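You operate a simulated robot arm through the tools that you are given. There is no shell and no other tool. Be economical: measure what you need, move in short steps, check, and stop when the job is done.

You run a simulated two-armed robot. Do the job below in one go: nothing can be reset, and whatever is moved stays where it is left.

TASK
Hoist the mixer arm, lock it with the orange pin and switch the isolator off.
Fine: pin in the safe hole, the arm let down on to its catch.
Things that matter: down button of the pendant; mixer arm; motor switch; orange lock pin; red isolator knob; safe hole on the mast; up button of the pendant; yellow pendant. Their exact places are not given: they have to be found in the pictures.

It is judged by the outcome, as a careful person would: the job done as asked, and still so three seconds after it is handed in. It fails if anything else is knocked over, pushed out of place, dropped, spilled or broken.

THE ROBOT
Two 7-joint arms with two-finger parallel grippers on one trunk, on a base that drives. Base frame: it is fixed to the floor where the robot stands at the start and does not move with it; the origin is under the middle of the robot, x ahead of it, y to its left, z up. Units: cm, degrees, N and s.
The left shoulder is at the start at [2.1, 10.1, 146.2], the right one opposite. With the tool pointing down near the work surface each hand reaches from about 10 to 40 cm from the robot's upright axis, wherever it stands, measured 20 degrees to its own side. Places, roughly: down button of the pendant [30, 0, 130]; mixer arm [60, 50, 130]; motor switch [40, -20, 90]; red isolator knob [-40, 200, 100]; safe hole on the mast [20, 10, 90]; up button of the pendant [30, 0, 130]. Payload 2.4 kg a hand.
The tool frame of a hand sits at the grasp point between the pads (the TCP): z along the fingers, y along the line on which they close. The tips reach 2.4 cm beyond it. Largest opening 6.8 cm; finger width 1.7, thickness 1; the body of the gripper, 4 by 7 cm, starts 4.1 cm behind the TCP.
Orientation is told as [roll, pitch, yaw] about the base's x, y, z axes, in that order, counted from this pose: with the fingers straight down and closing along the base's y, the tool's x points along the base's -x, its y along +y and its z along -z.

THE INTERFACE
- The arms move only by the tool arm_command. It takes "left_series", "right_series" or both (then of equal length, played together; a hand with none holds still); each is a list of rows, each a list of 7 numbers: the shift along the tool's x, y, z in units of 50 mm (1.0 is 50 mm), then the turn, a rotation vector about the tool's x, y, z in units of 5 degrees (1.0 is 5 degrees), then the gripper command, from -1 (shut) to 1 (fully open), values between in proportion. In form: [[dx, dy, dz, wx, wy, wz, gripper], ...]. A call has 1 to 8 rows; each row shifts and turns the commanded pose from where the row before left it, along the tool's axes as they then stand. A call with a number of a shift or a turn outside -1 to 1 is refused whole. Each row takes 0.2 s and may step no farther than 5 cm and 8.6 degrees from the row before; otherwise, or with a gripper value out of range, the whole call is refused. Where a pose cannot be reached the arm comes as near as it can. A force on the tool above 40 N (or 10 N above the force at the start of the call, whichever is more), or a blocked arm, ends the call early, and 0.2 s more pass. Each finger travels about 7.2 cm/s and halts on what it meets, pressing with about 31 N; the grip force reading is that of the motor and also rises with nothing between the fingers. The clock runs only during rows and for 0.2 s after the last one: add rows that do not move to give the fingers time. The reply holds the time, the measured pose of the TCP, the force on the tool along the base axes, the opening and the grip force, in the units named above and with some noise, with the torque about the TCP (base axes, N m) and any sound that the robot's microphone picked up.
- Cameras (640 x 400 px; columns grow to the right, rows downward): "scene" is now at [10.01, 0.42, 161.99]; the picture's right is [0.03, -1.00, 0.00], its down [-0.58, -0.02, -0.82] and it looks along [0.82, 0.03, -0.58] (base axes); focal length 214 px, centre (320, 200). "left" rides on the left gripper at [8.4, -1.1, -7.5] in its tool frame; the picture's right is [0.13, 0.99, 0.00], its down [-0.60, 0.08, -0.79] and it looks along [-0.79, 0.10, 0.61] (tool axes); focal length 251 px, centre (320, 200). "right" rides on the right gripper at [8.4, 1.1, -7.5] in its tool frame; the picture's right is [-0.13, 0.99, 0.00], its down [-0.60, -0.08, -0.79] and it looks along [-0.79, -0.10, 0.61] (tool axes); focal length 251 px, centre (320, 200).
- get_image(camera): a new picture of that camera. The clock stands still meanwhile.
- slide_trunk(by): slides the trunk up (or, below 0, down) by that many cm; the arms and the scene camera ride with it, the base frame stays. It gives what a move gives, with no picture.
- roll_base(legs): drives the robot by 1 to 6 legs, each [ahead, left, turn to the left] in cm, cm and degrees, along the robot's own axes; the way and the turn of a leg run together, so that a leg with both is an arc; at most 150 cm and 180 degrees a leg. The arms and the cameras ride along, it lands a little off, and it stops where it bumps. It gives what a move gives.
- pan_tilt(pan, tilt): turns the head with the scene camera to pan (to the left, within 86 degrees either way) and tilt (down, from -29 to 69), counted from straight ahead of the robot. It gives what a move gives.
- point_at(camera, pixels): for up to 12 pixels [column, row] of the newest picture of that camera ("zoom" is the newest enlarged one), the place [x, y, z] in the base frame of the surface seen there, good to about 0.2 cm. The clock stands still meanwhile.
- close_up(camera, box): a new picture of the part [left, top, right, bottom] of that camera's present view, enlarged. The clock stands still meanwhile.
- finish_job(): hands the job in; it is judged then, once.

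Go step by step. Measure first, check grasps and placings, and put right what went wrong. The budget is 80 turns and 62 pictures, counting those below and the enlarged ones. Unless the task says otherwise, let go and move clear before handing in.

The tools are called by a JSON object that holds its "fn" and its "kwargs". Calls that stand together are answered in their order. arm_command: Moves the arms, as the interface text tells. Its arguments: {"type":"object","properties":{"left_series":{"type":"array","items":{"type":"array","items":{"type":"number"}}},"right_series":{"type":"array","items":{"type":"array","items":{"type":"number"}}}},"required":[]} The other tools are called the same way: slide_trunk (by) slides the trunk up or down; roll_base (legs) drives the base; pan_tilt (pan, tilt) turns the head that bears the scene camera; get_image (camera) takes a picture; point_at (camera, pixels) gives the place of the surface under pixels of a picture; close_up (camera, box) takes an enlarged picture of a part of a camera's view; finish_job () hands the job in.

At the start:

```text
t: 0.0
left_eef_pos: [27.46, 17.67, 151.69]
left_ee_rot: [-0.1, -0.1, 0.0]
left_force: [0.1, -0.4, -0.7]
left_moment: [0.01, 0.02, -0.01]
left_gripper_width: 6.79
left_grip_force: 0.0
right_eef_pos: [29.98, -12.85, 152.95]
right_ee_rot: [0.1, 0.0, 0.0]
right_force: [0.0, -0.9, 0.1]
right_moment: [-0.04, 0.04, 0.0]
right_gripper_width: 6.78
right_grip_force: 0.1
trunk travel left (down, up): [-67.5, 17.4]
robot x, y, heading: [0.35, 0.05, 0.3]
head pan, tilt: [2.0, 35.2]
```

scene: 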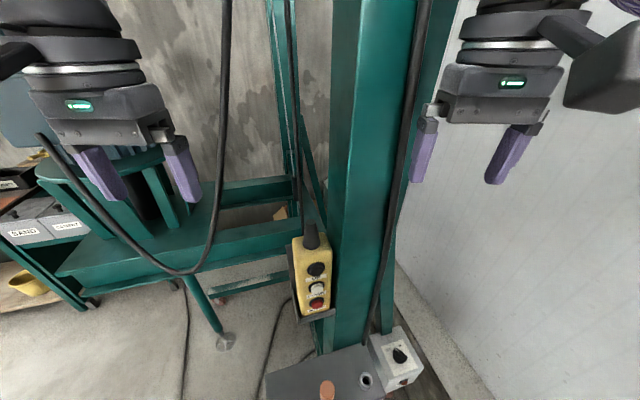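
right: 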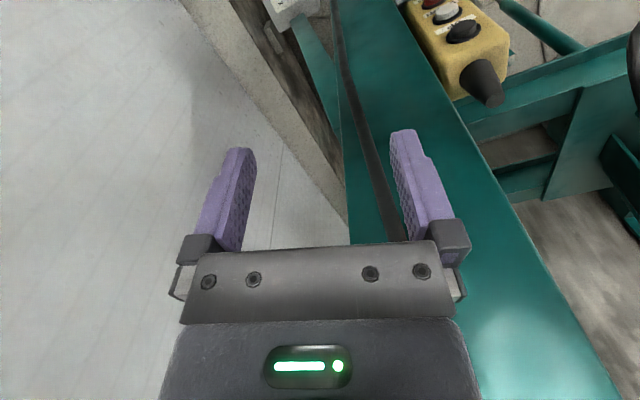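
left: 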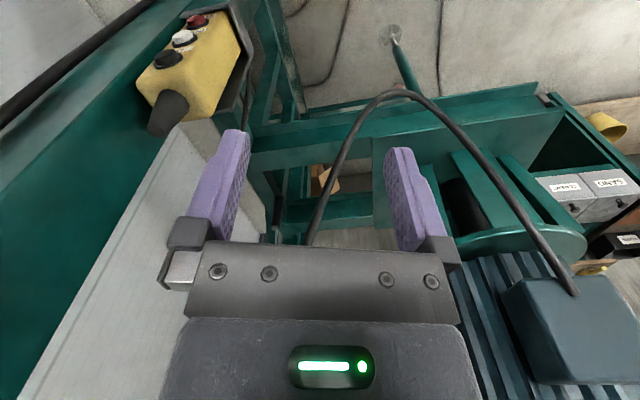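

The scene picture shows the yellow pendant around (313,280), a plate at the bottom with an orange thing at (327,390), a hole at (366,380) and a switch box at (400,355). I will look closer and tilt down for the rest.

{"fn": "close_up", "kwargs": {"camera": "scene", "box": [260, 210, 440, 400]}}

{"fn": "point_at", "kwargs": {"camera": "scene", "pixels": [[316, 269], [317, 289], [317, 303], [327, 390], [366, 380], [400, 356], [340, 250], [380, 200], [312, 235], [150, 200], [350, 100]]}}

{"fn": "pan_tilt", "kwargs": {"pan": 0, "tilt": 65}}

{"fn": "get_image", "kwargs": {"camera": "scene"}}

```text
2.11 times, centred on (350, 305) of scene
```

zoom: 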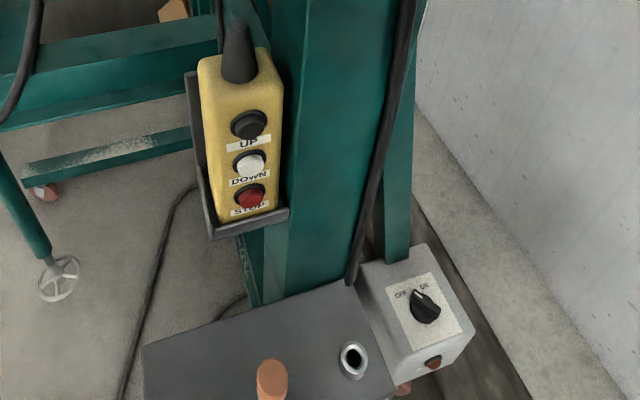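

```text
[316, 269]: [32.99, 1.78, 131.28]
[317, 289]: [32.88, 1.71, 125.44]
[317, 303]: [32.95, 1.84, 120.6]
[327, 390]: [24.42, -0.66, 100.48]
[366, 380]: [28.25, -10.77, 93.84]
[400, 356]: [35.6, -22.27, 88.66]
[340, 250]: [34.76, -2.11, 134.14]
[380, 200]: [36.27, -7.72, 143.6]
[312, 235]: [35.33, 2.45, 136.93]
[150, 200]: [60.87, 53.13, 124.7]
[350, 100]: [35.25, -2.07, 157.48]
```

```text
t: 0.9
left_eef_pos: [27.48, 17.61, 151.67]
left_ee_rot: [0.1, -0.1, 0.1]
left_force: [0.5, 0.5, -0.6]
left_moment: [0.0, 0.01, -0.02]
left_gripper_width: 6.81
left_grip_force: 0.0
right_eef_pos: [29.84, -12.99, 152.89]
right_ee_rot: [0.2, 0.1, 0.0]
right_force: [-0.1, 0.5, 0.4]
right_moment: [0.02, -0.03, 0.0]
right_gripper_width: 6.81
right_grip_force: 0.1
trunk travel left (down, up): [-67.5, 17.4]
robot x, y, heading: [-0.32, -0.12, 0.2]
head pan, tilt: [0.0, 65.0]
```

```text
57 pictures are left
```

scene: 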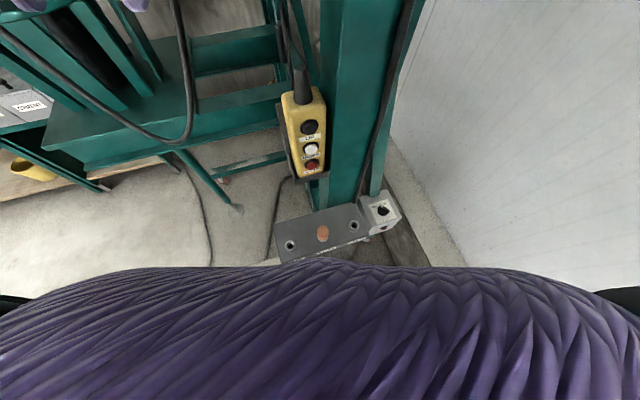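

The plate holds two holes at (290,245) and (353,225) and an orange pin head at (322,234). I'll enlarge that.

{"fn": "close_up", "kwargs": {"camera": "scene", "box": [260, 180, 420, 280]}}

{"fn": "point_at", "kwargs": {"camera": "scene", "pixels": [[290, 245], [322, 234], [353, 225], [383, 210], [300, 235], [340, 225], [310, 127]]}}

{"fn": "pan_tilt", "kwargs": {"pan": 45, "tilt": 25}}

{"fn": "get_image", "kwargs": {"camera": "scene"}}

```text
4.00 times, centred on (340, 230) of scene
```

zoom: 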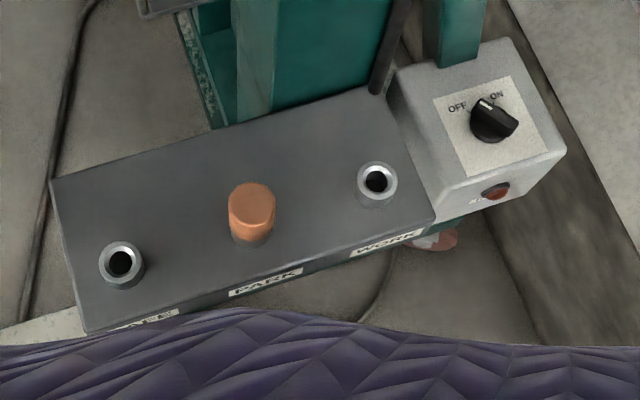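

```text
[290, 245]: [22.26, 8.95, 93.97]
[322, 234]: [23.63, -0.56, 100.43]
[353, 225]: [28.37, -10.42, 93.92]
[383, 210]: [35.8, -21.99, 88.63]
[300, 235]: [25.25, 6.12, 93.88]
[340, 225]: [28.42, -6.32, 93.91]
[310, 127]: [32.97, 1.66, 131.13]
```

```text
t: 2.1
left_eef_pos: [27.49, 17.66, 151.7]
left_ee_rot: [0.1, -0.1, 0.1]
left_force: [-0.2, 0.1, 0.5]
left_moment: [-0.01, 0.01, 0.0]
left_gripper_width: 6.78
left_grip_force: 0.1
right_eef_pos: [29.89, -12.9, 152.89]
right_ee_rot: [0.0, 0.0, -0.1]
right_force: [0.4, -0.6, 0.1]
right_moment: [-0.03, 0.0, -0.05]
right_gripper_width: 6.78
right_grip_force: 0.2
trunk travel left (down, up): [-67.5, 17.4]
robot x, y, heading: [-0.01, 0.18, 0.0]
head pan, tilt: [45.0, 25.0]
```

```text
55 pictures are left
```

scene: 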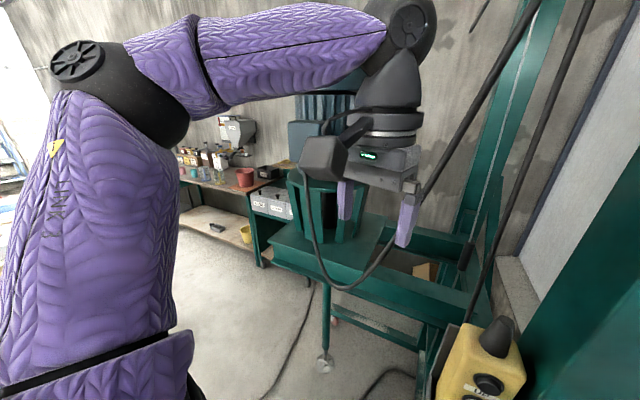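

The plate reads SAFE (22.3, 8.9), PARK (pin, 23.6,-0.6) and WORK (28.4,-10.4), the switch box at right pointing near ON. Now I look at the mixer arm and further left for the isolator.

{"fn": "close_up", "kwargs": {"camera": "scene", "box": [150, 100, 450, 290]}}

{"fn": "pan_tilt", "kwargs": {"pan": 86, "tilt": 20}}

{"fn": "get_image", "kwargs": {"camera": "scene"}}

{"fn": "pan_tilt", "kwargs": {"pan": 15, "tilt": 5}}

{"fn": "get_image", "kwargs": {"camera": "scene"}}

```text
2.11 times, centred on (300, 195) of scene
```

zoom: 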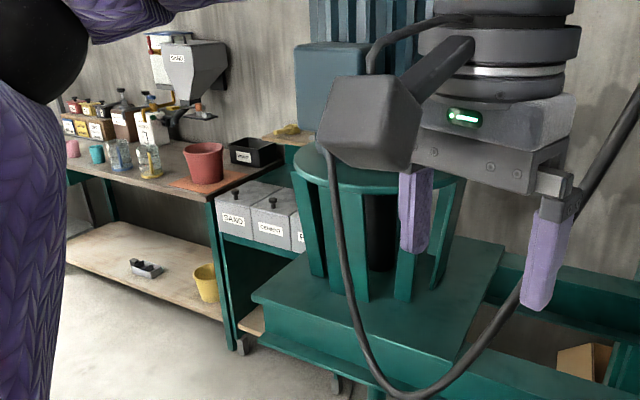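

```text
t: 3.1
left_eef_pos: [27.54, 17.64, 151.74]
left_ee_rot: [0.1, -0.1, 0.1]
left_force: [0.6, 0.7, 0.4]
left_moment: [0.04, 0.0, -0.03]
left_gripper_width: 6.8
left_grip_force: 0.0
right_eef_pos: [29.8, -12.98, 152.97]
right_ee_rot: [0.2, 0.0, 0.1]
right_force: [0.5, 0.2, -0.4]
right_moment: [-0.02, 0.0, -0.02]
right_gripper_width: 6.79
right_grip_force: 0.1
trunk travel left (down, up): [-67.5, 17.4]
robot x, y, heading: [-0.3, -0.05, -0.1]
head pan, tilt: [85.9, 20.0]
```

```text
53 pictures are left
```

scene: 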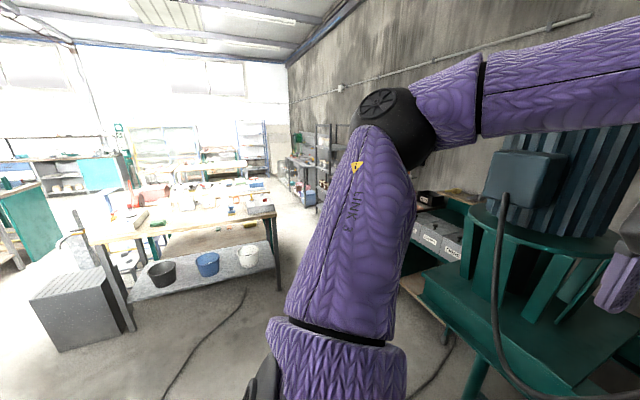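

```text
t: 4.6
left_eef_pos: [27.46, 17.63, 151.75]
left_ee_rot: [0.1, -0.1, 0.2]
left_force: [0.4, -0.3, 0.0]
left_moment: [0.02, 0.02, 0.02]
left_gripper_width: 6.8
left_grip_force: 0.1
right_eef_pos: [29.91, -12.94, 153.0]
right_ee_rot: [0.1, 0.1, 0.0]
right_force: [-0.7, 0.2, 0.4]
right_moment: [-0.01, -0.04, -0.03]
right_gripper_width: 6.82
right_grip_force: 0.1
trunk travel left (down, up): [-67.5, 17.4]
robot x, y, heading: [-0.06, -0.0, -0.2]
head pan, tilt: [15.0, 5.0]
```

```text
52 pictures are left
```

scene: 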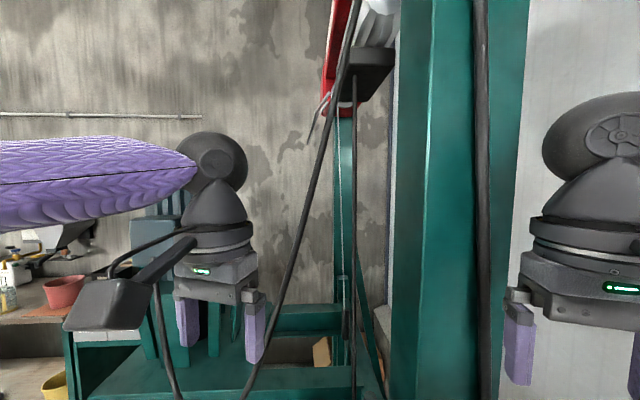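

The arm, mast and wall are visible; the isolator isn't yet. I check the switch and the pendant face more closely.

{"fn": "pan_tilt", "kwargs": {"pan": -10, "tilt": 60}}

{"fn": "close_up", "kwargs": {"camera": "scene", "box": [270, 150, 370, 250]}}

{"fn": "point_at", "kwargs": {"camera": "zoom", "pixels": [[320, 200], [200, 100], [200, 250], [320, 350], [450, 200]]}}

{"fn": "get_image", "kwargs": {"camera": "scene"}}

```text
t: 5.8
left_eef_pos: [27.45, 17.69, 151.79]
left_ee_rot: [0.1, 0.0, 0.1]
left_force: [-0.3, -0.1, -0.7]
left_moment: [-0.03, 0.0, -0.02]
left_gripper_width: 6.78
left_grip_force: 0.0
right_eef_pos: [29.91, -13.02, 153.06]
right_ee_rot: [0.1, 0.0, 0.0]
right_force: [-0.2, -0.3, -0.4]
right_moment: [-0.02, 0.03, -0.02]
right_gripper_width: 6.83
right_grip_force: 0.2
trunk travel left (down, up): [-67.5, 17.4]
robot x, y, heading: [-0.04, -0.14, -0.4]
head pan, tilt: [-10.0, 60.0]
```

```text
4.00 times, centred on (320, 200) of scene
```

zoom: 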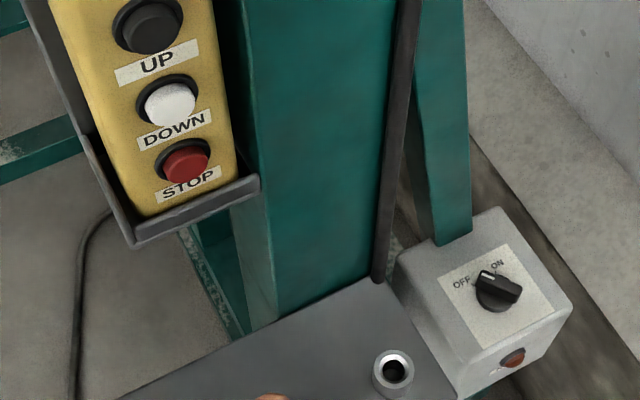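

```text
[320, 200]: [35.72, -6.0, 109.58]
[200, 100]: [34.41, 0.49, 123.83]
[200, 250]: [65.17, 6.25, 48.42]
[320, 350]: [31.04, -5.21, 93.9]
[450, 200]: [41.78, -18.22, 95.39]
```

```text
50 pictures are left
```

scene: 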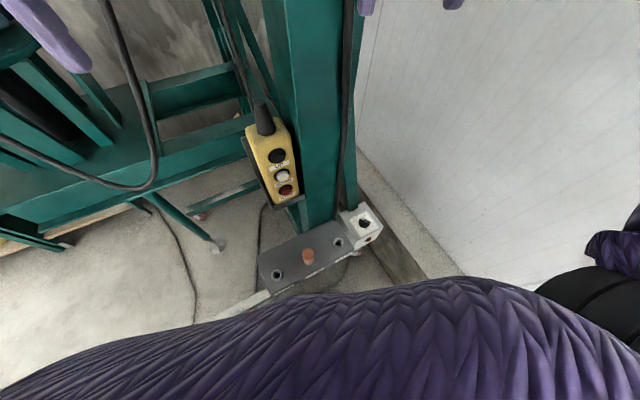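

The knob mark is ambiguous, so I zoom much closer.

{"fn": "close_up", "kwargs": {"camera": "scene", "box": [335, 200, 385, 245]}}

{"fn": "close_up", "kwargs": {"camera": "right", "box": [240, 0, 360, 75]}}

```text
8.89 times, centred on (360, 222) of scene
```

zoom: 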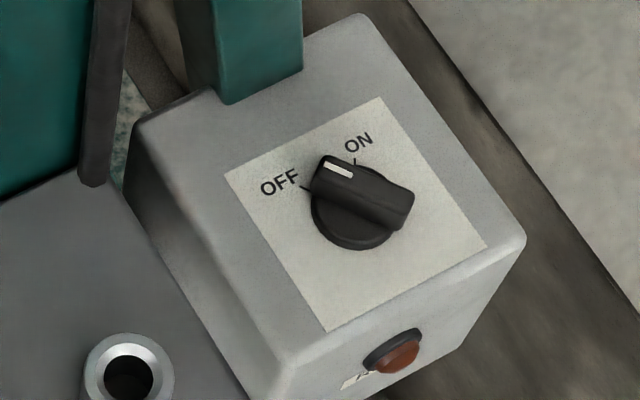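

```text
5.33 times, centred on (300, 38) of right
```

zoom: 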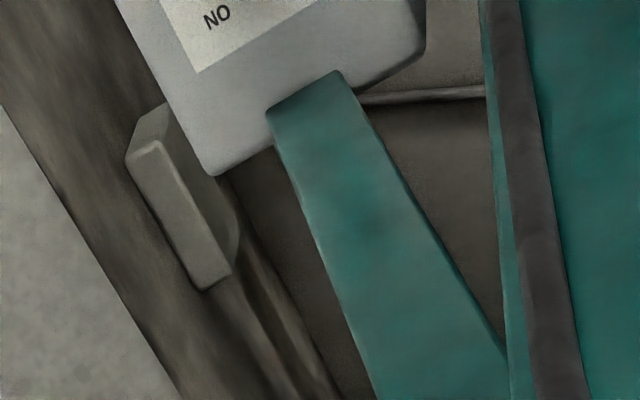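

The knob's white mark points to OFF, so the motor is already off and I leave it. For room to press the pendant (face at x≈33, facing me) with a horizontal hand, I back off 15 cm and pitch the right hand.

{"fn": "roll_base", "kwargs": {"legs": [[-15, 0, 0]]}}

{"fn": "arm_command", "kwargs": {"right_series": [[0, 0, 0, 0, -1, 0, -1], [0, 0, 0, 0, -1, 0, -1], [0, 0, 0, 0, -1, 0, -1], [0, 0, 0, 0, -1, 0, -1], [0, 0, 0, 0, -1, 0, -1], [0, 0, 0, 0, -1, 0, -1], [0, 0, 0, 0, -1, 0, -1], [0, 0, 0, 0, -1, 0, -1]]}}

```text
t: 7.2
left_eef_pos: [12.46, 17.53, 151.76]
left_ee_rot: [0.0, -0.1, -0.2]
left_force: [-0.9, 0.5, 0.0]
left_moment: [-0.01, -0.02, -0.01]
left_gripper_width: 6.79
left_grip_force: 0.1
right_eef_pos: [14.72, -12.99, 153.03]
right_ee_rot: [0.1, 0.0, -0.2]
right_force: [0.1, -1.0, -0.5]
right_moment: [0.02, 0.01, -0.02]
right_gripper_width: 6.82
right_grip_force: 0.0
trunk travel left (down, up): [-67.5, 17.4]
robot x, y, heading: [-15.28, 0.14, -0.0]
head pan, tilt: [-10.0, 60.0]
```

```text
t: 9.0
left_eef_pos: [12.54, 17.69, 151.86]
left_ee_rot: [0.0, -0.1, -0.1]
left_force: [0.5, 0.9, -1.0]
left_moment: [0.0, 0.0, -0.02]
left_gripper_width: 6.8
left_grip_force: 0.1
right_eef_pos: [14.83, -13.15, 152.92]
right_ee_rot: [0.0, -40.1, -0.4]
right_force: [0.0, 0.4, 0.3]
right_moment: [0.01, 0.01, 0.0]
right_gripper_width: 0.03
right_grip_force: 23.5
trunk travel left (down, up): [-67.5, 17.4]
robot x, y, heading: [-15.13, 0.13, -0.1]
head pan, tilt: [-10.0, 60.0]
```

Pitch works; I finish the turn to horizontal.

{"fn": "arm_command", "kwargs": {"right_series": [[0, 0, 0, 0, -1, 0, -1], [0, 0, 0, 0, -1, 0, -1], [0, 0, 0, 0, -1, 0, -1], [0, 0, 0, 0, -1, 0, -1], [0, 0, 0, 0, -1, 0, -1], [0, 0, 0, 0, -1, 0, -1], [0, 0, 0, 0, -1, 0, -1], [0, 0, 0, 0, -1, 0, -1]]}}

{"fn": "arm_command", "kwargs": {"right_series": [[0, 0, 0, 0, -1, 0, -1], [0, 0, 0, 0, -1, 0, -1], [0.8, 0, 0, 0, 0, 0, -1], [0.8, 0, 0, 0, 0, 0, -1], [0.8, 0, 0, 0, 0, 0, -1], [0.8, 0, 0, 0, 0, 0, -1], [0.8, 0, 0, 0, 0, 0, -1], [0.32, 0, 0, 0, 0, 0, -1]]}}

{"fn": "pan_tilt", "kwargs": {"pan": 0, "tilt": 40}}

{"fn": "get_image", "kwargs": {"camera": "scene"}}

```text
t: 10.8
left_eef_pos: [12.52, 17.64, 151.78]
left_ee_rot: [-0.1, -0.1, -0.1]
left_force: [0.4, 0.7, -0.5]
left_moment: [-0.02, 0.0, -0.02]
left_gripper_width: 6.8
left_grip_force: 0.0
right_eef_pos: [17.73, -12.26, 155.78]
right_ee_rot: [0.7, -80.1, -0.9]
right_force: [0.5, -1.1, 0.1]
right_moment: [0.0, 0.01, 0.03]
right_gripper_width: 0.02
right_grip_force: 23.8
right hand out of reach, approached as far as the arm can: row 6, 7, 8
trunk travel left (down, up): [-67.5, 17.4]
robot x, y, heading: [-14.96, 0.46, -0.2]
head pan, tilt: [-10.0, 60.0]
```

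```text
t: 12.6
left_eef_pos: [12.57, 17.57, 151.74]
left_ee_rot: [0.1, -0.1, -0.2]
left_force: [-0.1, -0.4, 0.0]
left_moment: [0.02, 0.01, 0.01]
left_gripper_width: 6.79
left_grip_force: 0.0
right_eef_pos: [21.06, -7.01, 139.42]
right_ee_rot: [72.9, -89.8, -73.3]
right_force: [1.0, 0.2, 0.7]
right_moment: [-0.03, 0.02, 0.01]
right_gripper_width: 0.0
right_grip_force: 23.4
right hand out of reach, approached as far as the arm can: row 1, 2, 3, 4, 5, 6, 7, 8
trunk travel left (down, up): [-67.5, 17.4]
robot x, y, heading: [-15.02, -0.24, -0.1]
head pan, tilt: [-10.0, 60.0]
```

```text
t: 13.4
left_eef_pos: [12.54, 17.62, 151.64]
left_ee_rot: [0.0, -0.1, -0.1]
left_force: [-0.8, 1.0, -0.1]
left_moment: [-0.02, 0.04, -0.02]
left_gripper_width: 6.82
left_grip_force: 0.0
right_eef_pos: [21.06, -6.93, 139.42]
right_ee_rot: [65.1, -89.8, -65.4]
right_force: [-0.3, -0.4, -0.3]
right_moment: [0.01, -0.02, -0.01]
right_gripper_width: 0.0
right_grip_force: 23.9
trunk travel left (down, up): [-67.5, 17.4]
robot x, y, heading: [-14.77, -0.21, -0.2]
head pan, tilt: [0.0, 40.0]
```

```text
47 pictures are left
```

scene: 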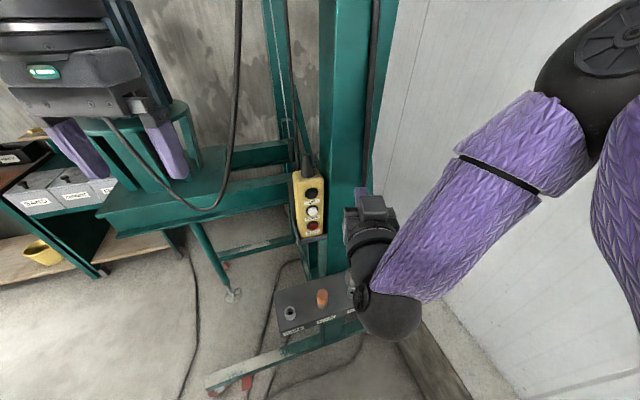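

The right hand is horizontal at (21,-7,139), short of the commanded spot; I step toward the pendant axis to see how the command tracks.

{"fn": "arm_command", "kwargs": {"right_series": [[0, 0.6, 0, 0, 0, 0, -1], [0, 0.6, 0, 0, 0, 0, -1]]}}

```text
t: 14.0
left_eef_pos: [12.53, 17.6, 151.77]
left_ee_rot: [0.0, 0.0, -0.2]
left_force: [0.6, 0.2, -0.4]
left_moment: [0.01, -0.03, 0.02]
left_gripper_width: 6.79
left_grip_force: 0.1
right_eef_pos: [21.09, -0.91, 139.39]
right_ee_rot: [95.2, -89.8, -95.4]
right_force: [0.9, 0.2, 0.6]
right_moment: [-0.02, 0.01, -0.01]
right_gripper_width: 0.0
right_grip_force: 23.8
trunk travel left (down, up): [-67.5, 17.4]
robot x, y, heading: [-15.12, 0.04, -0.4]
head pan, tilt: [0.0, 40.0]
```

The command follows the actual pose. Now to y 1.7, z 131.2, x 28.5, in front of UP.

{"fn": "arm_command", "kwargs": {"right_series": [[0.55, 0.52, 0, 0, 0, 0, -1], [0.55, 0, 0.3, 0, 0, 0, -1], [0.54, 0, 0.5, 0, 0, 0, -1], [0, 0, 0.5, 0, 0, 0, -1]]}}

{"fn": "get_image", "kwargs": {"camera": "right"}}

{"fn": "close_up", "kwargs": {"camera": "scene", "box": [220, 120, 420, 260]}}

```text
t: 15.0
left_eef_pos: [12.57, 17.56, 151.73]
left_ee_rot: [0.0, -0.1, -0.1]
left_force: [-0.9, -1.4, 0.4]
left_moment: [0.01, -0.02, 0.01]
left_gripper_width: 6.81
left_grip_force: 0.1
right_eef_pos: [27.65, 1.66, 131.08]
right_ee_rot: [97.8, -89.9, -98.0]
right_force: [-0.5, 0.6, 1.1]
right_moment: [0.02, 0.0, 0.02]
right_gripper_width: 0.0
right_grip_force: 23.7
trunk travel left (down, up): [-67.5, 17.4]
robot x, y, heading: [-15.33, -0.2, -0.5]
head pan, tilt: [0.0, 40.0]
```

```text
46 pictures are left
```

right: 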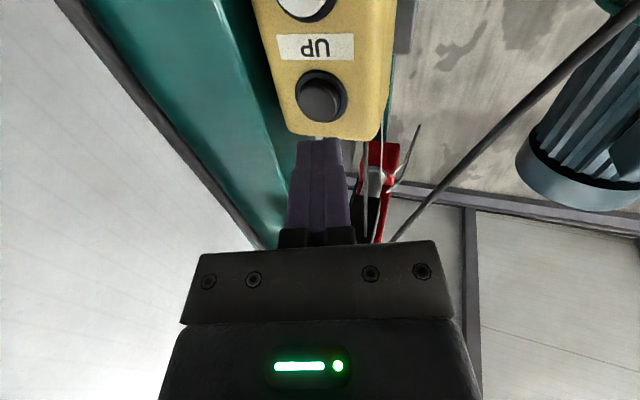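

```text
2.86 times, centred on (320, 190) of scene
```

zoom: 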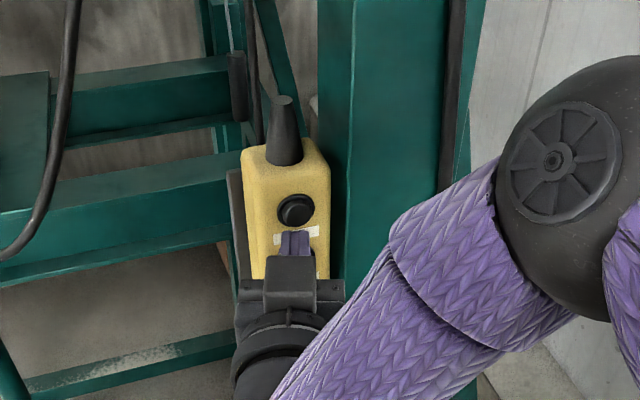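

Fingers face the pendant; I re-measure the UP button centre from both views before pressing.

{"fn": "point_at", "kwargs": {"camera": "right", "pixels": [[320, 97], [320, 70], [316, 150], [320, 120], [305, 5]]}}

{"fn": "point_at", "kwargs": {"camera": "zoom", "pixels": [[295, 209], [295, 180], [294, 238]]}}

```text
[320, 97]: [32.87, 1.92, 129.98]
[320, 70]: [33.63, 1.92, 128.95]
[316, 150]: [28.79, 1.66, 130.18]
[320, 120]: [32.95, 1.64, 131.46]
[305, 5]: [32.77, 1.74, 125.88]
```

```text
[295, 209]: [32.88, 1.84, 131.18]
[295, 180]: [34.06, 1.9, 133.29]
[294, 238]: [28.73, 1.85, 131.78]
```

The button's centre is about (32.9,1.8,130.8) and my tips are at x≈30; I press in with small steps.

{"fn": "arm_command", "kwargs": {"right_series": [[0.06, 0.02, 0.5, 0, 0, 0, -1], [0, 0, 0.08, 0, 0, 0, -1], [0, 0, 0.04, 0, 0, 0, -1], [0, 0, 0.04, 0, 0, 0, -1], [0, 0, 0, 0, 0, 0, -1], [0, 0, 0, 0, 0, 0, -1]]}}

{"fn": "close_up", "kwargs": {"camera": "scene", "box": [0, 0, 420, 260]}}

```text
t: 16.4
left_eef_pos: [12.56, 17.65, 151.63]
left_ee_rot: [0.0, -0.1, -0.1]
left_force: [0.2, 0.2, -0.7]
left_moment: [-0.03, -0.01, 0.03]
left_gripper_width: 6.79
left_grip_force: 0.1
right_eef_pos: [30.7, 1.86, 130.89]
right_ee_rot: [35.1, -89.7, -35.6]
right_force: [-0.1, 0.8, 0.4]
right_moment: [0.0, -0.02, 0.01]
right_gripper_width: 0.0
right_grip_force: 23.8
trunk travel left (down, up): [-67.5, 17.4]
robot x, y, heading: [-15.09, 0.21, -0.2]
head pan, tilt: [0.0, 40.0]
```

```text
1.52 times, centred on (210, 130) of scene
```

zoom: 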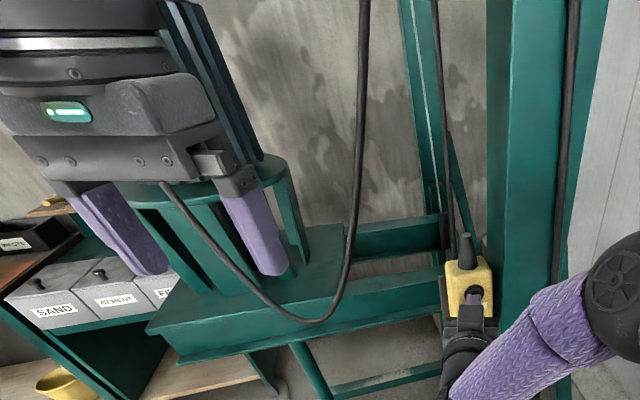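

No contact force yet at tips x≈33.1; I push 0.6 cm further in small steps.

{"fn": "arm_command", "kwargs": {"right_series": [[0, 0, 0.04, 0, 0, 0, -1], [0, 0, 0.04, 0, 0, 0, -1], [0, 0, 0.04, 0, 0, 0, -1], [0, 0, 0, 0, 0, 0, -1]]}}

```text
t: 17.4
left_eef_pos: [12.39, 17.57, 151.74]
left_ee_rot: [0.0, -0.1, -0.2]
left_force: [1.5, 0.0, -0.4]
left_moment: [0.0, 0.02, 0.0]
left_gripper_width: 6.83
left_grip_force: 0.0
right_eef_pos: [31.31, 2.03, 131.02]
right_ee_rot: [48.6, -89.9, -49.0]
right_force: [-4.8, -1.9, -1.8]
right_moment: [0.0, 0.06, 0.03]
right_gripper_width: 0.01
right_grip_force: 23.8
trunk travel left (down, up): [-67.5, 17.4]
robot x, y, heading: [-15.25, 0.3, 0.1]
head pan, tilt: [0.0, 40.0]
heard: click
```

A click was heard with about 5 N; I hold and look whether the arm rises.

{"fn": "arm_command", "kwargs": {"right_series": [[0, 0, 0, 0, 0, 0, -1], [0, 0, 0, 0, 0, 0, -1], [0, 0, 0, 0, 0, 0, -1], [0, 0, 0, 0, 0, 0, -1], [0, 0, 0, 0, 0, 0, -1], [0, 0, 0, 0, 0, 0, -1]]}}

{"fn": "close_up", "kwargs": {"camera": "scene", "box": [0, 0, 420, 260]}}

```text
t: 18.8
left_eef_pos: [12.47, 17.59, 151.75]
left_ee_rot: [0.0, -0.1, -0.2]
left_force: [0.1, -1.0, 0.0]
left_moment: [0.0, -0.01, 0.01]
left_gripper_width: 6.78
left_grip_force: 0.1
right_eef_pos: [31.25, 1.93, 131.06]
right_ee_rot: [50.3, -89.9, -50.6]
right_force: [-4.3, -1.5, 0.4]
right_moment: [-0.01, 0.01, 0.01]
right_gripper_width: 0.0
right_grip_force: 23.4
trunk travel left (down, up): [-67.5, 17.4]
robot x, y, heading: [-14.73, -0.05, -0.0]
head pan, tilt: [0.0, 40.0]
```

```text
1.52 times, centred on (210, 130) of scene
```

zoom: 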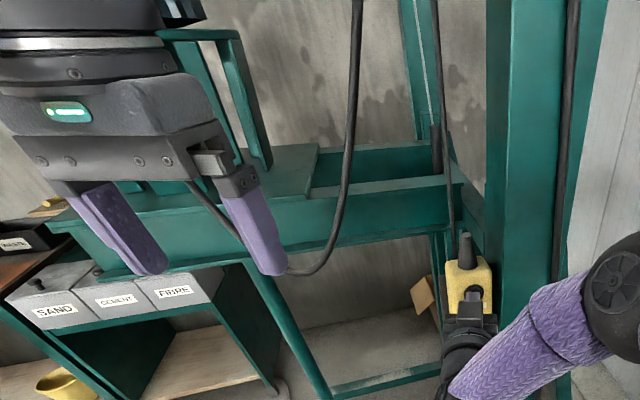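

The arm is clearly rising; I keep holding until it reaches its limit.

{"fn": "arm_command", "kwargs": {"right_series": [[0, 0, 0, 0, 0, 0, -1], [0, 0, 0, 0, 0, 0, -1], [0, 0, 0, 0, 0, 0, -1], [0, 0, 0, 0, 0, 0, -1], [0, 0, 0, 0, 0, 0, -1], [0, 0, 0, 0, 0, 0, -1], [0, 0, 0, 0, 0, 0, -1], [0, 0, 0, 0, 0, 0, -1]]}}

{"fn": "get_image", "kwargs": {"camera": "scene"}}

{"fn": "point_at", "kwargs": {"camera": "scene", "pixels": [[250, 180], [250, 150], [200, 170]]}}

```text
t: 20.6
left_eef_pos: [12.46, 17.44, 151.66]
left_ee_rot: [-0.1, -0.2, -0.1]
left_force: [0.4, -0.6, 0.3]
left_moment: [-0.02, -0.01, 0.01]
left_gripper_width: 6.8
left_grip_force: 0.1
right_eef_pos: [31.22, 2.14, 131.1]
right_ee_rot: [50.7, -89.8, -51.2]
right_force: [-4.1, -2.1, 0.0]
right_moment: [0.03, 0.02, 0.02]
right_gripper_width: 0.0
right_grip_force: 22.7
trunk travel left (down, up): [-67.5, 17.4]
robot x, y, heading: [-15.01, -0.01, -0.1]
head pan, tilt: [0.0, 40.0]
```

```text
42 pictures are left
```

scene: 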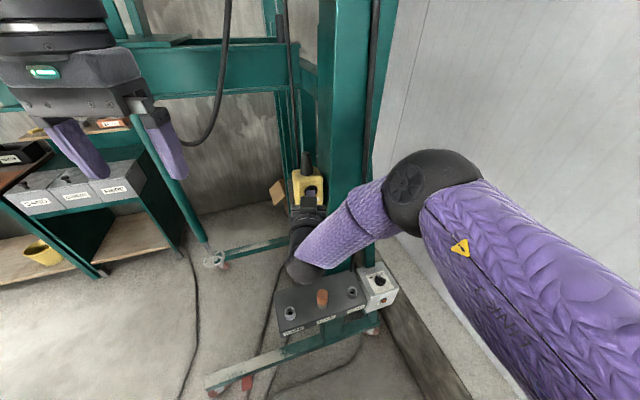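

```text
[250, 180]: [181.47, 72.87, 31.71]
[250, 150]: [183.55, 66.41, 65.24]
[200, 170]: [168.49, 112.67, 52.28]
```

It keeps rising (beam now at about row 75). Keep holding.

{"fn": "arm_command", "kwargs": {"right_series": [[0, 0, 0, 0, 0, 0, -1], [0, 0, 0, 0, 0, 0, -1], [0, 0, 0, 0, 0, 0, -1], [0, 0, 0, 0, 0, 0, -1], [0, 0, 0, 0, 0, 0, -1], [0, 0, 0, 0, 0, 0, -1], [0, 0, 0, 0, 0, 0, -1], [0, 0, 0, 0, 0, 0, -1]]}}

{"fn": "pan_tilt", "kwargs": {"pan": 10, "tilt": 15}}

{"fn": "get_image", "kwargs": {"camera": "scene"}}

```text
t: 22.4
left_eef_pos: [12.43, 17.65, 151.74]
left_ee_rot: [0.0, -0.1, -0.1]
left_force: [-0.2, -0.5, 0.1]
left_moment: [0.0, 0.0, 0.0]
left_gripper_width: 6.81
left_grip_force: 0.1
right_eef_pos: [31.25, 2.02, 131.06]
right_ee_rot: [50.6, -89.8, -50.9]
right_force: [-3.5, -1.1, 0.0]
right_moment: [-0.02, 0.01, 0.03]
right_gripper_width: 0.02
right_grip_force: 24.1
trunk travel left (down, up): [-67.5, 17.4]
robot x, y, heading: [-15.44, 0.01, 0.0]
head pan, tilt: [0.0, 40.0]
```

```text
t: 23.3
left_eef_pos: [12.43, 17.61, 151.79]
left_ee_rot: [0.0, 0.0, -0.1]
left_force: [-0.7, -0.3, -0.4]
left_moment: [0.02, -0.01, -0.01]
left_gripper_width: 6.8
left_grip_force: 0.0
right_eef_pos: [31.36, 2.03, 131.04]
right_ee_rot: [51.0, -89.8, -51.5]
right_force: [-4.7, -0.8, 0.6]
right_moment: [0.03, -0.01, 0.03]
right_gripper_width: 0.01
right_grip_force: 23.3
trunk travel left (down, up): [-67.5, 17.4]
robot x, y, heading: [-15.03, 0.14, -0.3]
head pan, tilt: [10.0, 15.0]
```

```text
41 pictures are left
```

scene: 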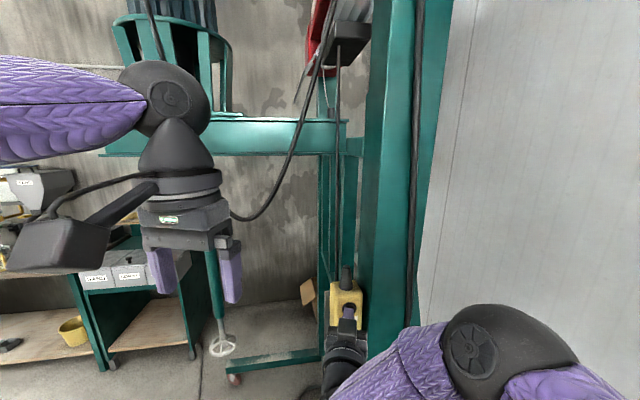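

The arm is well up (beam at row ~135); I keep holding toward the stop.

{"fn": "arm_command", "kwargs": {"right_series": [[0, 0, 0, 0, 0, 0, -1], [0, 0, 0, 0, 0, 0, -1], [0, 0, 0, 0, 0, 0, -1], [0, 0, 0, 0, 0, 0, -1], [0, 0, 0, 0, 0, 0, -1], [0, 0, 0, 0, 0, 0, -1], [0, 0, 0, 0, 0, 0, -1], [0, 0, 0, 0, 0, 0, -1]]}}

{"fn": "get_image", "kwargs": {"camera": "scene"}}

```text
t: 25.1
left_eef_pos: [12.4, 17.48, 151.77]
left_ee_rot: [0.0, -0.1, -0.1]
left_force: [0.3, -0.1, -0.7]
left_moment: [0.03, -0.03, 0.03]
left_gripper_width: 6.79
left_grip_force: 0.1
right_eef_pos: [31.26, 1.89, 130.94]
right_ee_rot: [50.1, -89.8, -50.6]
right_force: [-4.2, -2.2, 1.9]
right_moment: [-0.02, 0.02, 0.02]
right_gripper_width: 0.01
right_grip_force: 23.9
trunk travel left (down, up): [-67.5, 17.4]
robot x, y, heading: [-15.01, -0.03, -0.1]
head pan, tilt: [10.0, 15.0]
```

```text
40 pictures are left
```

scene: 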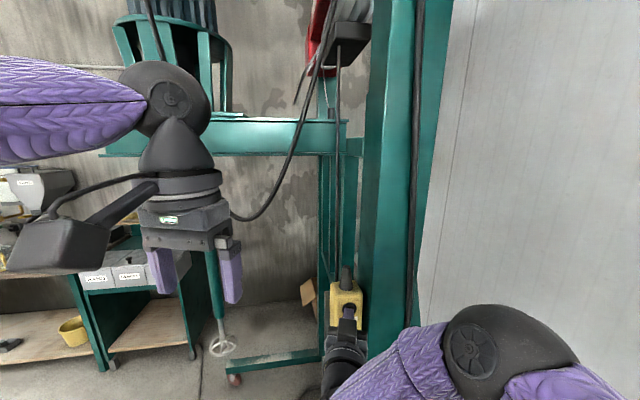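

The picture is unchanged: the arm is at its top stop. I release the button and draw the right hand back and to the right, then check that the arm stays up.

{"fn": "arm_command", "kwargs": {"right_series": [[0, 0, -0.6, 0, 0, 0, -1], [0, 0, -0.6, 0, 0, 0, -1], [0, -0.8, -0.2, 0, 0, 0, -1], [0, -0.8, 0, 0, 0, 0, -1], [0, -0.8, 0, 0, 0, 0, -1], [0, -0.8, 0, 0, 0, 0, -1], [0, -0.8, 0, 0, 0, 0, -1]]}}

{"fn": "get_image", "kwargs": {"camera": "scene"}}

{"fn": "pan_tilt", "kwargs": {"pan": 0, "tilt": 50}}

{"fn": "get_image", "kwargs": {"camera": "scene"}}

```text
t: 26.7
left_eef_pos: [12.48, 17.54, 151.62]
left_ee_rot: [0.0, -0.1, -0.1]
left_force: [0.5, -0.1, 0.5]
left_moment: [0.02, 0.03, 0.0]
left_gripper_width: 6.83
left_grip_force: 0.2
right_eef_pos: [20.15, -6.26, 137.8]
right_ee_rot: [81.9, -89.8, -82.2]
right_force: [0.2, -0.8, -0.1]
right_moment: [0.02, -0.01, 0.0]
right_gripper_width: 0.0
right_grip_force: 23.2
right hand out of reach, approached as far as the arm can: row 3, 4, 5, 6, 7
trunk travel left (down, up): [-67.5, 17.4]
robot x, y, heading: [-15.0, -0.14, -0.3]
head pan, tilt: [10.0, 15.0]
```

```text
39 pictures are left
```

scene: 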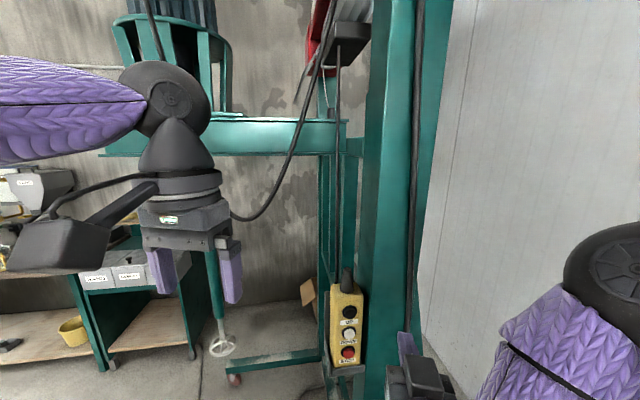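

```text
t: 27.7
left_eef_pos: [12.51, 17.59, 151.84]
left_ee_rot: [-0.1, -0.1, 0.0]
left_force: [0.0, 0.2, -0.2]
left_moment: [0.01, -0.01, 0.0]
left_gripper_width: 6.78
left_grip_force: 0.0
right_eef_pos: [20.3, -6.17, 137.78]
right_ee_rot: [67.0, -89.8, -67.3]
right_force: [-0.6, -0.2, 0.7]
right_moment: [-0.05, 0.02, -0.01]
right_gripper_width: 0.01
right_grip_force: 23.6
trunk travel left (down, up): [-67.5, 17.4]
robot x, y, heading: [-15.18, -0.11, -0.0]
head pan, tilt: [0.0, 50.0]
```

```text
38 pictures are left
```

scene: 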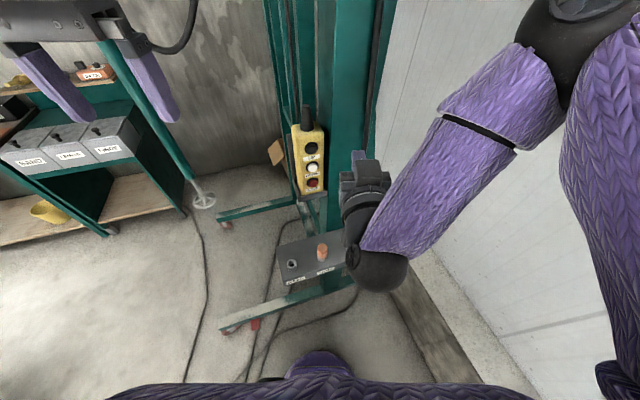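

The arm holds up. I unpitch the right hand and move it right to clear the pin space.

{"fn": "arm_command", "kwargs": {"right_series": [[0, -0.5, 0, 0, 1, 0, -1], [0, -0.5, 0, 0, 1, 0, -1], [0, -0.5, 0, 0, 1, 0, -1], [0, -0.5, 0, 0, 1, 0, -1], [0, -0.5, 0, 0, 1, 0, -1], [0, -0.3, 0, 0, 1, 0, -1], [0, -0.3, 0, 0, 1, 0, -1], [0, -0.3, 0, 0, 1, 0, -1]]}}

{"fn": "get_image", "kwargs": {"camera": "scene"}}

{"fn": "point_at", "kwargs": {"camera": "scene", "pixels": [[322, 245], [323, 253], [292, 264], [300, 255], [311, 250]]}}

```text
t: 29.5
left_eef_pos: [12.52, 17.52, 151.78]
left_ee_rot: [-0.1, -0.1, -0.1]
left_force: [-0.2, -0.7, -0.9]
left_moment: [0.0, 0.0, 0.02]
left_gripper_width: 6.79
left_grip_force: 0.0
right_eef_pos: [21.47, -20.49, 138.55]
right_ee_rot: [0.3, -49.9, -0.4]
right_force: [-0.2, -0.3, 0.1]
right_moment: [0.01, 0.01, 0.03]
right_gripper_width: 0.0
right_grip_force: 23.6
right hand out of reach, approached as far as the arm can: row 1, 2, 3
trunk travel left (down, up): [-67.5, 17.4]
robot x, y, heading: [-15.1, -0.17, 0.0]
head pan, tilt: [0.0, 50.0]
```

```text
37 pictures are left
```

scene: 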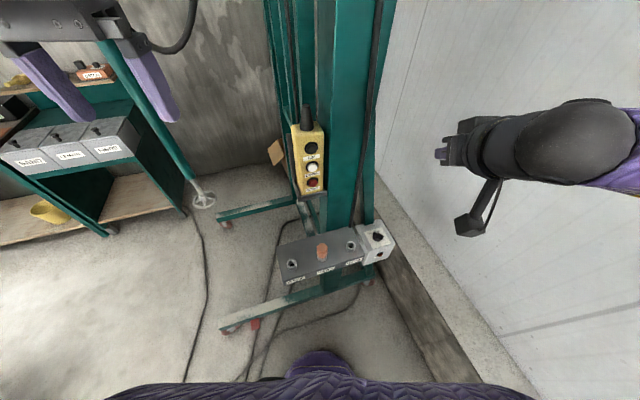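

```text
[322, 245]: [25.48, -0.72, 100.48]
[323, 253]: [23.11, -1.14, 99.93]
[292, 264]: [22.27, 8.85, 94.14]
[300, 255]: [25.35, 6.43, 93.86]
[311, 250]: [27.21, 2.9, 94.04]
```

Now a close-up on pin and safe hole.

{"fn": "close_up", "kwargs": {"camera": "scene", "box": [270, 210, 370, 290]}}

{"fn": "point_at", "kwargs": {"camera": "zoom", "pixels": [[332, 180], [332, 210], [332, 230], [332, 270], [315, 270], [350, 265], [143, 336], [143, 352], [143, 322], [120, 336], [163, 336]]}}

```text
5.00 times, centred on (320, 250) of scene
```

zoom: 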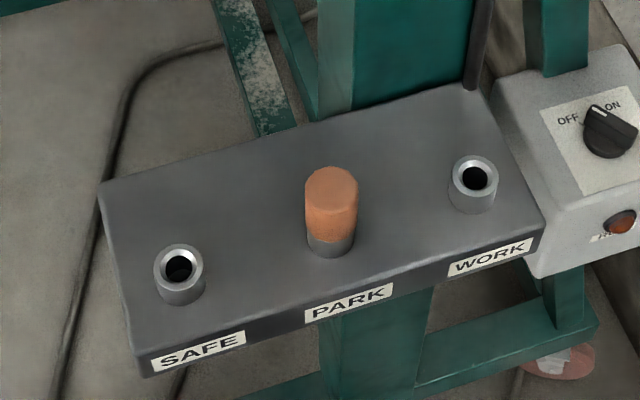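

```text
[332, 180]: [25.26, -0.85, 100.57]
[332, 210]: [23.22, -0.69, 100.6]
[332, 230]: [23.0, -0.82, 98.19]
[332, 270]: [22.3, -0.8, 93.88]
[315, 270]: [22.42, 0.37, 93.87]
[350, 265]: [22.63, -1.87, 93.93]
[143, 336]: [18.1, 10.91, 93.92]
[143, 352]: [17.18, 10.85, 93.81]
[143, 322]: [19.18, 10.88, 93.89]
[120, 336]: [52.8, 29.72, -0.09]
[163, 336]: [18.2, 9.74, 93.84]
```

I measure the pin head edges and safe bushing rim on this picture.

{"fn": "point_at", "kwargs": {"camera": "zoom", "pixels": [[332, 170], [332, 207], [309, 190], [354, 190], [178, 249], [178, 283], [158, 266], [200, 266], [475, 160], [475, 195], [308, 215], [355, 215]]}}

```text
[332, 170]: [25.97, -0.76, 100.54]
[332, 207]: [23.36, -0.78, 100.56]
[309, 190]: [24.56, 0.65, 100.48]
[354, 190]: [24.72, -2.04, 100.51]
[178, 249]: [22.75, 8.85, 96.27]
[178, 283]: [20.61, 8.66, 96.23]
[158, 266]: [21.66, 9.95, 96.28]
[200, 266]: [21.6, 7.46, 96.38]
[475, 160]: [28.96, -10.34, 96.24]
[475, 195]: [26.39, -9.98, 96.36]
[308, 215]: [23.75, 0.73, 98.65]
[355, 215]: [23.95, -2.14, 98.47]
```

Pin axis ≈ (24.65,-0.72), head ∅2.9, top 100.5; safe hole ≈ (21.7,8.7), rim 96.3. I lower the trunk and bring the left hand above the pin.

{"fn": "slide_trunk", "kwargs": {"by": -22}}

{"fn": "arm_command", "kwargs": {"left_series": [[-0.5, -0.6, 0, 0, 0, 0, 1], [-0.5, -0.6, 0, 0, 0, 0, 1], [-0.5, -0.6, 0, 0, 0, 0, 1], [-0.5, -0.6, 0, 0, 0, 0, 1], [-0.4, -0.6, 0, 0, 0, 0, 1], [0, -0.64, 0, 0, 0, 0, 1]]}}

```text
t: 31.9
left_eef_pos: [12.46, 17.68, 129.71]
left_ee_rot: [0.1, -0.2, -0.1]
left_force: [-0.1, -0.1, -1.0]
left_moment: [0.0, 0.01, 0.0]
left_gripper_width: 6.77
left_grip_force: 0.1
right_eef_pos: [21.41, -20.26, 116.79]
right_ee_rot: [0.2, -50.0, -0.5]
right_force: [1.0, 0.1, 0.6]
right_moment: [-0.01, 0.03, -0.02]
right_gripper_width: 0.0
right_grip_force: 23.5
trunk travel left (down, up): [-45.5, 39.4]
robot x, y, heading: [-14.9, -0.12, -0.1]
head pan, tilt: [0.0, 50.0]
```

```text
t: 33.2
left_eef_pos: [17.79, 9.94, 126.76]
left_ee_rot: [0.0, -0.1, -0.1]
left_force: [0.7, -0.3, -0.5]
left_moment: [0.01, 0.0, 0.01]
left_gripper_width: 6.8
left_grip_force: 0.1
left hand out of reach, approached as far as the arm can: row 3, 4, 5, 6
right_eef_pos: [21.3, -20.38, 116.83]
right_ee_rot: [0.2, -50.0, -0.4]
right_force: [-0.6, 0.1, -0.1]
right_moment: [0.01, -0.02, -0.03]
right_gripper_width: 0.0
right_grip_force: 23.6
trunk travel left (down, up): [-45.5, 39.4]
robot x, y, heading: [-15.43, -0.03, -0.2]
head pan, tilt: [0.0, 50.0]
```

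The left hand runs out of reach; I draw both hands back and drive ahead 12 cm.

{"fn": "arm_command", "kwargs": {"left_series": [[0.8, 0, 0, 0, 0, 0, 1], [0.8, 0, 0, 0, 0, 0, 1]], "right_series": [[0, 0, -0.8, 0, 0, 0, -1], [0, 0, -0.8, 0, 0, 0, -1]]}}

{"fn": "roll_base", "kwargs": {"legs": [[12, 0, 0]]}}

```text
t: 33.9
left_eef_pos: [9.68, 9.99, 126.82]
left_ee_rot: [-0.2, 0.0, -0.1]
left_force: [-0.2, -0.2, 0.5]
left_moment: [0.01, -0.01, -0.04]
left_gripper_width: 6.77
left_grip_force: 0.1
right_eef_pos: [17.04, -20.79, 122.81]
right_ee_rot: [0.2, -50.1, -0.4]
right_force: [0.3, 0.7, 0.6]
right_moment: [0.03, 0.04, 0.0]
right_gripper_width: 0.03
right_grip_force: 23.3
right hand out of reach, approached as far as the arm can: row 1, 2
trunk travel left (down, up): [-45.5, 39.4]
robot x, y, heading: [-15.11, -0.07, -0.1]
head pan, tilt: [0.0, 50.0]
```

```text
t: 35.1
left_eef_pos: [21.86, 9.82, 126.71]
left_ee_rot: [0.0, -0.1, -0.1]
left_force: [0.1, -0.8, -0.3]
left_moment: [-0.01, 0.04, 0.01]
left_gripper_width: 6.8
left_grip_force: 0.1
right_eef_pos: [29.35, -20.77, 122.75]
right_ee_rot: [0.2, -49.9, -0.4]
right_force: [0.4, -0.5, 0.4]
right_moment: [0.0, 0.02, -0.01]
right_gripper_width: 0.0
right_grip_force: 23.6
trunk travel left (down, up): [-45.5, 39.4]
robot x, y, heading: [-2.7, 0.02, -0.3]
head pan, tilt: [0.0, 50.0]
```

Now the left hand goes over the pin and down to a hover height of about 106.

{"fn": "arm_command", "kwargs": {"left_series": [[-0.28, -0.7, 0, 0, 0, 0, 1], [-0.28, -0.7, 0, 0, 0, 0, 1], [0, -0.7, 0, 0, 0, 0, 1], [0, 0, 0.8, 0, 0, 0, 1], [0, 0, 0.8, 0, 0, 0, 1], [0, 0, 0.8, 0, 0, 0, 1], [0, 0, 0.8, 0, 0, 0, 1], [0, 0, 0.8, 0, 0, 0, 1]]}}

{"fn": "get_image", "kwargs": {"camera": "left"}}

```text
t: 36.9
left_eef_pos: [23.73, 6.61, 106.66]
left_ee_rot: [-0.2, -0.1, -0.1]
left_force: [-0.3, -0.4, -0.8]
left_moment: [0.01, 0.02, 0.03]
left_gripper_width: 6.81
left_grip_force: 0.1
left hand out of reach, approached as far as the arm can: row 1, 2, 3
right_eef_pos: [29.26, -20.67, 122.83]
right_ee_rot: [0.2, -49.9, -0.4]
right_force: [0.7, 0.0, 0.0]
right_moment: [-0.03, 0.03, -0.02]
right_gripper_width: 0.01
right_grip_force: 23.8
trunk travel left (down, up): [-45.5, 39.4]
robot x, y, heading: [-2.93, 0.1, -0.3]
head pan, tilt: [0.0, 50.0]
```

```text
35 pictures are left
```

left: 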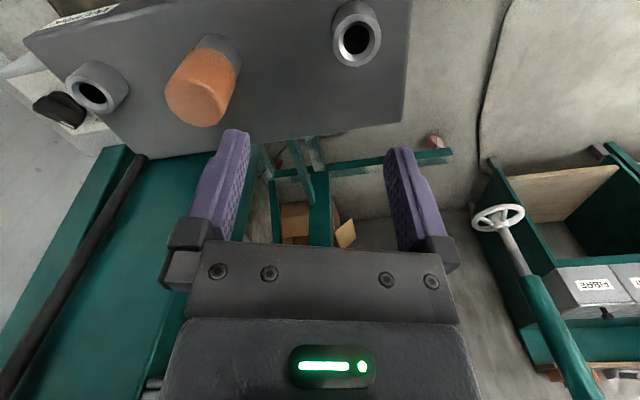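

At lower height I try the remaining sideways move of 7.3 cm to the pin.

{"fn": "arm_command", "kwargs": {"left_series": [[-0.18, -0.5, 0, 0, 0, 0, 1], [0, -0.5, 0, 0, 0, 0, 1], [0, -0.46, 0, 0, 0, 0, 1]]}}

```text
t: 37.7
left_eef_pos: [23.58, 6.12, 107.91]
left_ee_rot: [-0.1, -0.1, -0.1]
left_force: [0.2, -0.2, 0.3]
left_moment: [0.04, -0.03, 0.0]
left_gripper_width: 6.8
left_grip_force: 0.1
left hand out of reach, approached as far as the arm can: row 1, 2, 3
right_eef_pos: [29.14, -20.77, 122.81]
right_ee_rot: [0.2, -49.9, -0.4]
right_force: [0.3, 0.2, -0.6]
right_moment: [0.0, -0.03, 0.04]
right_gripper_width: 0.0
right_grip_force: 23.6
trunk travel left (down, up): [-45.5, 39.4]
robot x, y, heading: [-2.77, -0.11, -0.4]
head pan, tilt: [0.0, 50.0]
```

The left hand will not cross further, so the base should shift right about 8 cm; I check the wall clearance beside the right arm first.

{"fn": "pan_tilt", "kwargs": {"pan": -50, "tilt": 40}}

{"fn": "get_image", "kwargs": {"camera": "scene"}}

{"fn": "point_at", "kwargs": {"camera": "scene", "pixels": [[320, 30], [320, 100], [200, 100], [450, 50], [550, 50], [600, 100]]}}

```text
t: 38.9
left_eef_pos: [23.56, 6.05, 107.89]
left_ee_rot: [-0.2, -0.1, -0.1]
left_force: [0.8, 0.0, 1.1]
left_moment: [0.01, 0.0, -0.03]
left_gripper_width: 6.8
left_grip_force: 0.1
right_eef_pos: [29.1, -20.81, 122.82]
right_ee_rot: [0.3, -49.9, -0.4]
right_force: [-0.6, -0.5, -0.6]
right_moment: [0.0, 0.02, 0.01]
right_gripper_width: 0.01
right_grip_force: 23.7
trunk travel left (down, up): [-45.5, 39.4]
robot x, y, heading: [-2.92, -0.15, -0.4]
head pan, tilt: [-50.0, 40.0]
```

```text
34 pictures are left
```

scene: 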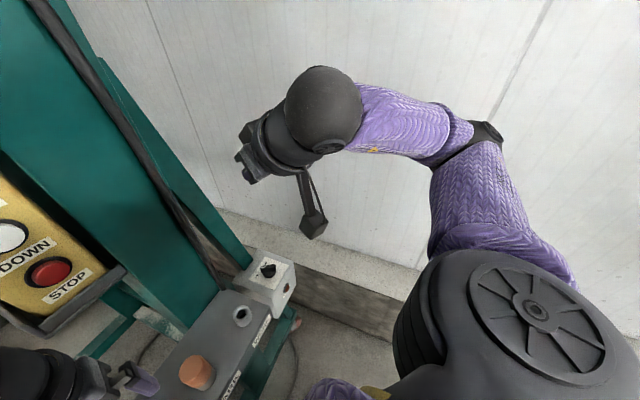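

```text
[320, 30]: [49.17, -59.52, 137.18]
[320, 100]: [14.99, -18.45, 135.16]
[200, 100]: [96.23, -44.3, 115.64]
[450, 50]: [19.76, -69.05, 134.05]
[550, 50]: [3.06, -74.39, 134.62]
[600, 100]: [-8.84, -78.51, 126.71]
```

Wall is at y≈-60 to -75; I check the right elbow, then shift.

{"fn": "point_at", "kwargs": {"camera": "scene", "pixels": [[487, 130], [470, 128], [400, 120]]}}

{"fn": "roll_base", "kwargs": {"legs": [[0, -8, 0]]}}

```text
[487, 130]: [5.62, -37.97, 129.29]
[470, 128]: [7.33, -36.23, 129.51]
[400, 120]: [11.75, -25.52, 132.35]
```

```text
t: 39.9
left_eef_pos: [23.5, -1.91, 107.8]
left_ee_rot: [0.0, -0.2, 0.0]
left_force: [0.5, 0.2, 0.6]
left_moment: [0.03, 0.02, 0.01]
left_gripper_width: 6.8
left_grip_force: 0.0
right_eef_pos: [29.17, -28.8, 122.7]
right_ee_rot: [0.3, -49.9, -0.3]
right_force: [0.1, -0.6, 0.3]
right_moment: [-0.01, 0.0, 0.01]
right_gripper_width: 0.0
right_grip_force: 23.4
trunk travel left (down, up): [-45.5, 39.4]
robot x, y, heading: [-3.22, -8.02, -0.1]
head pan, tilt: [-50.0, 40.0]
```

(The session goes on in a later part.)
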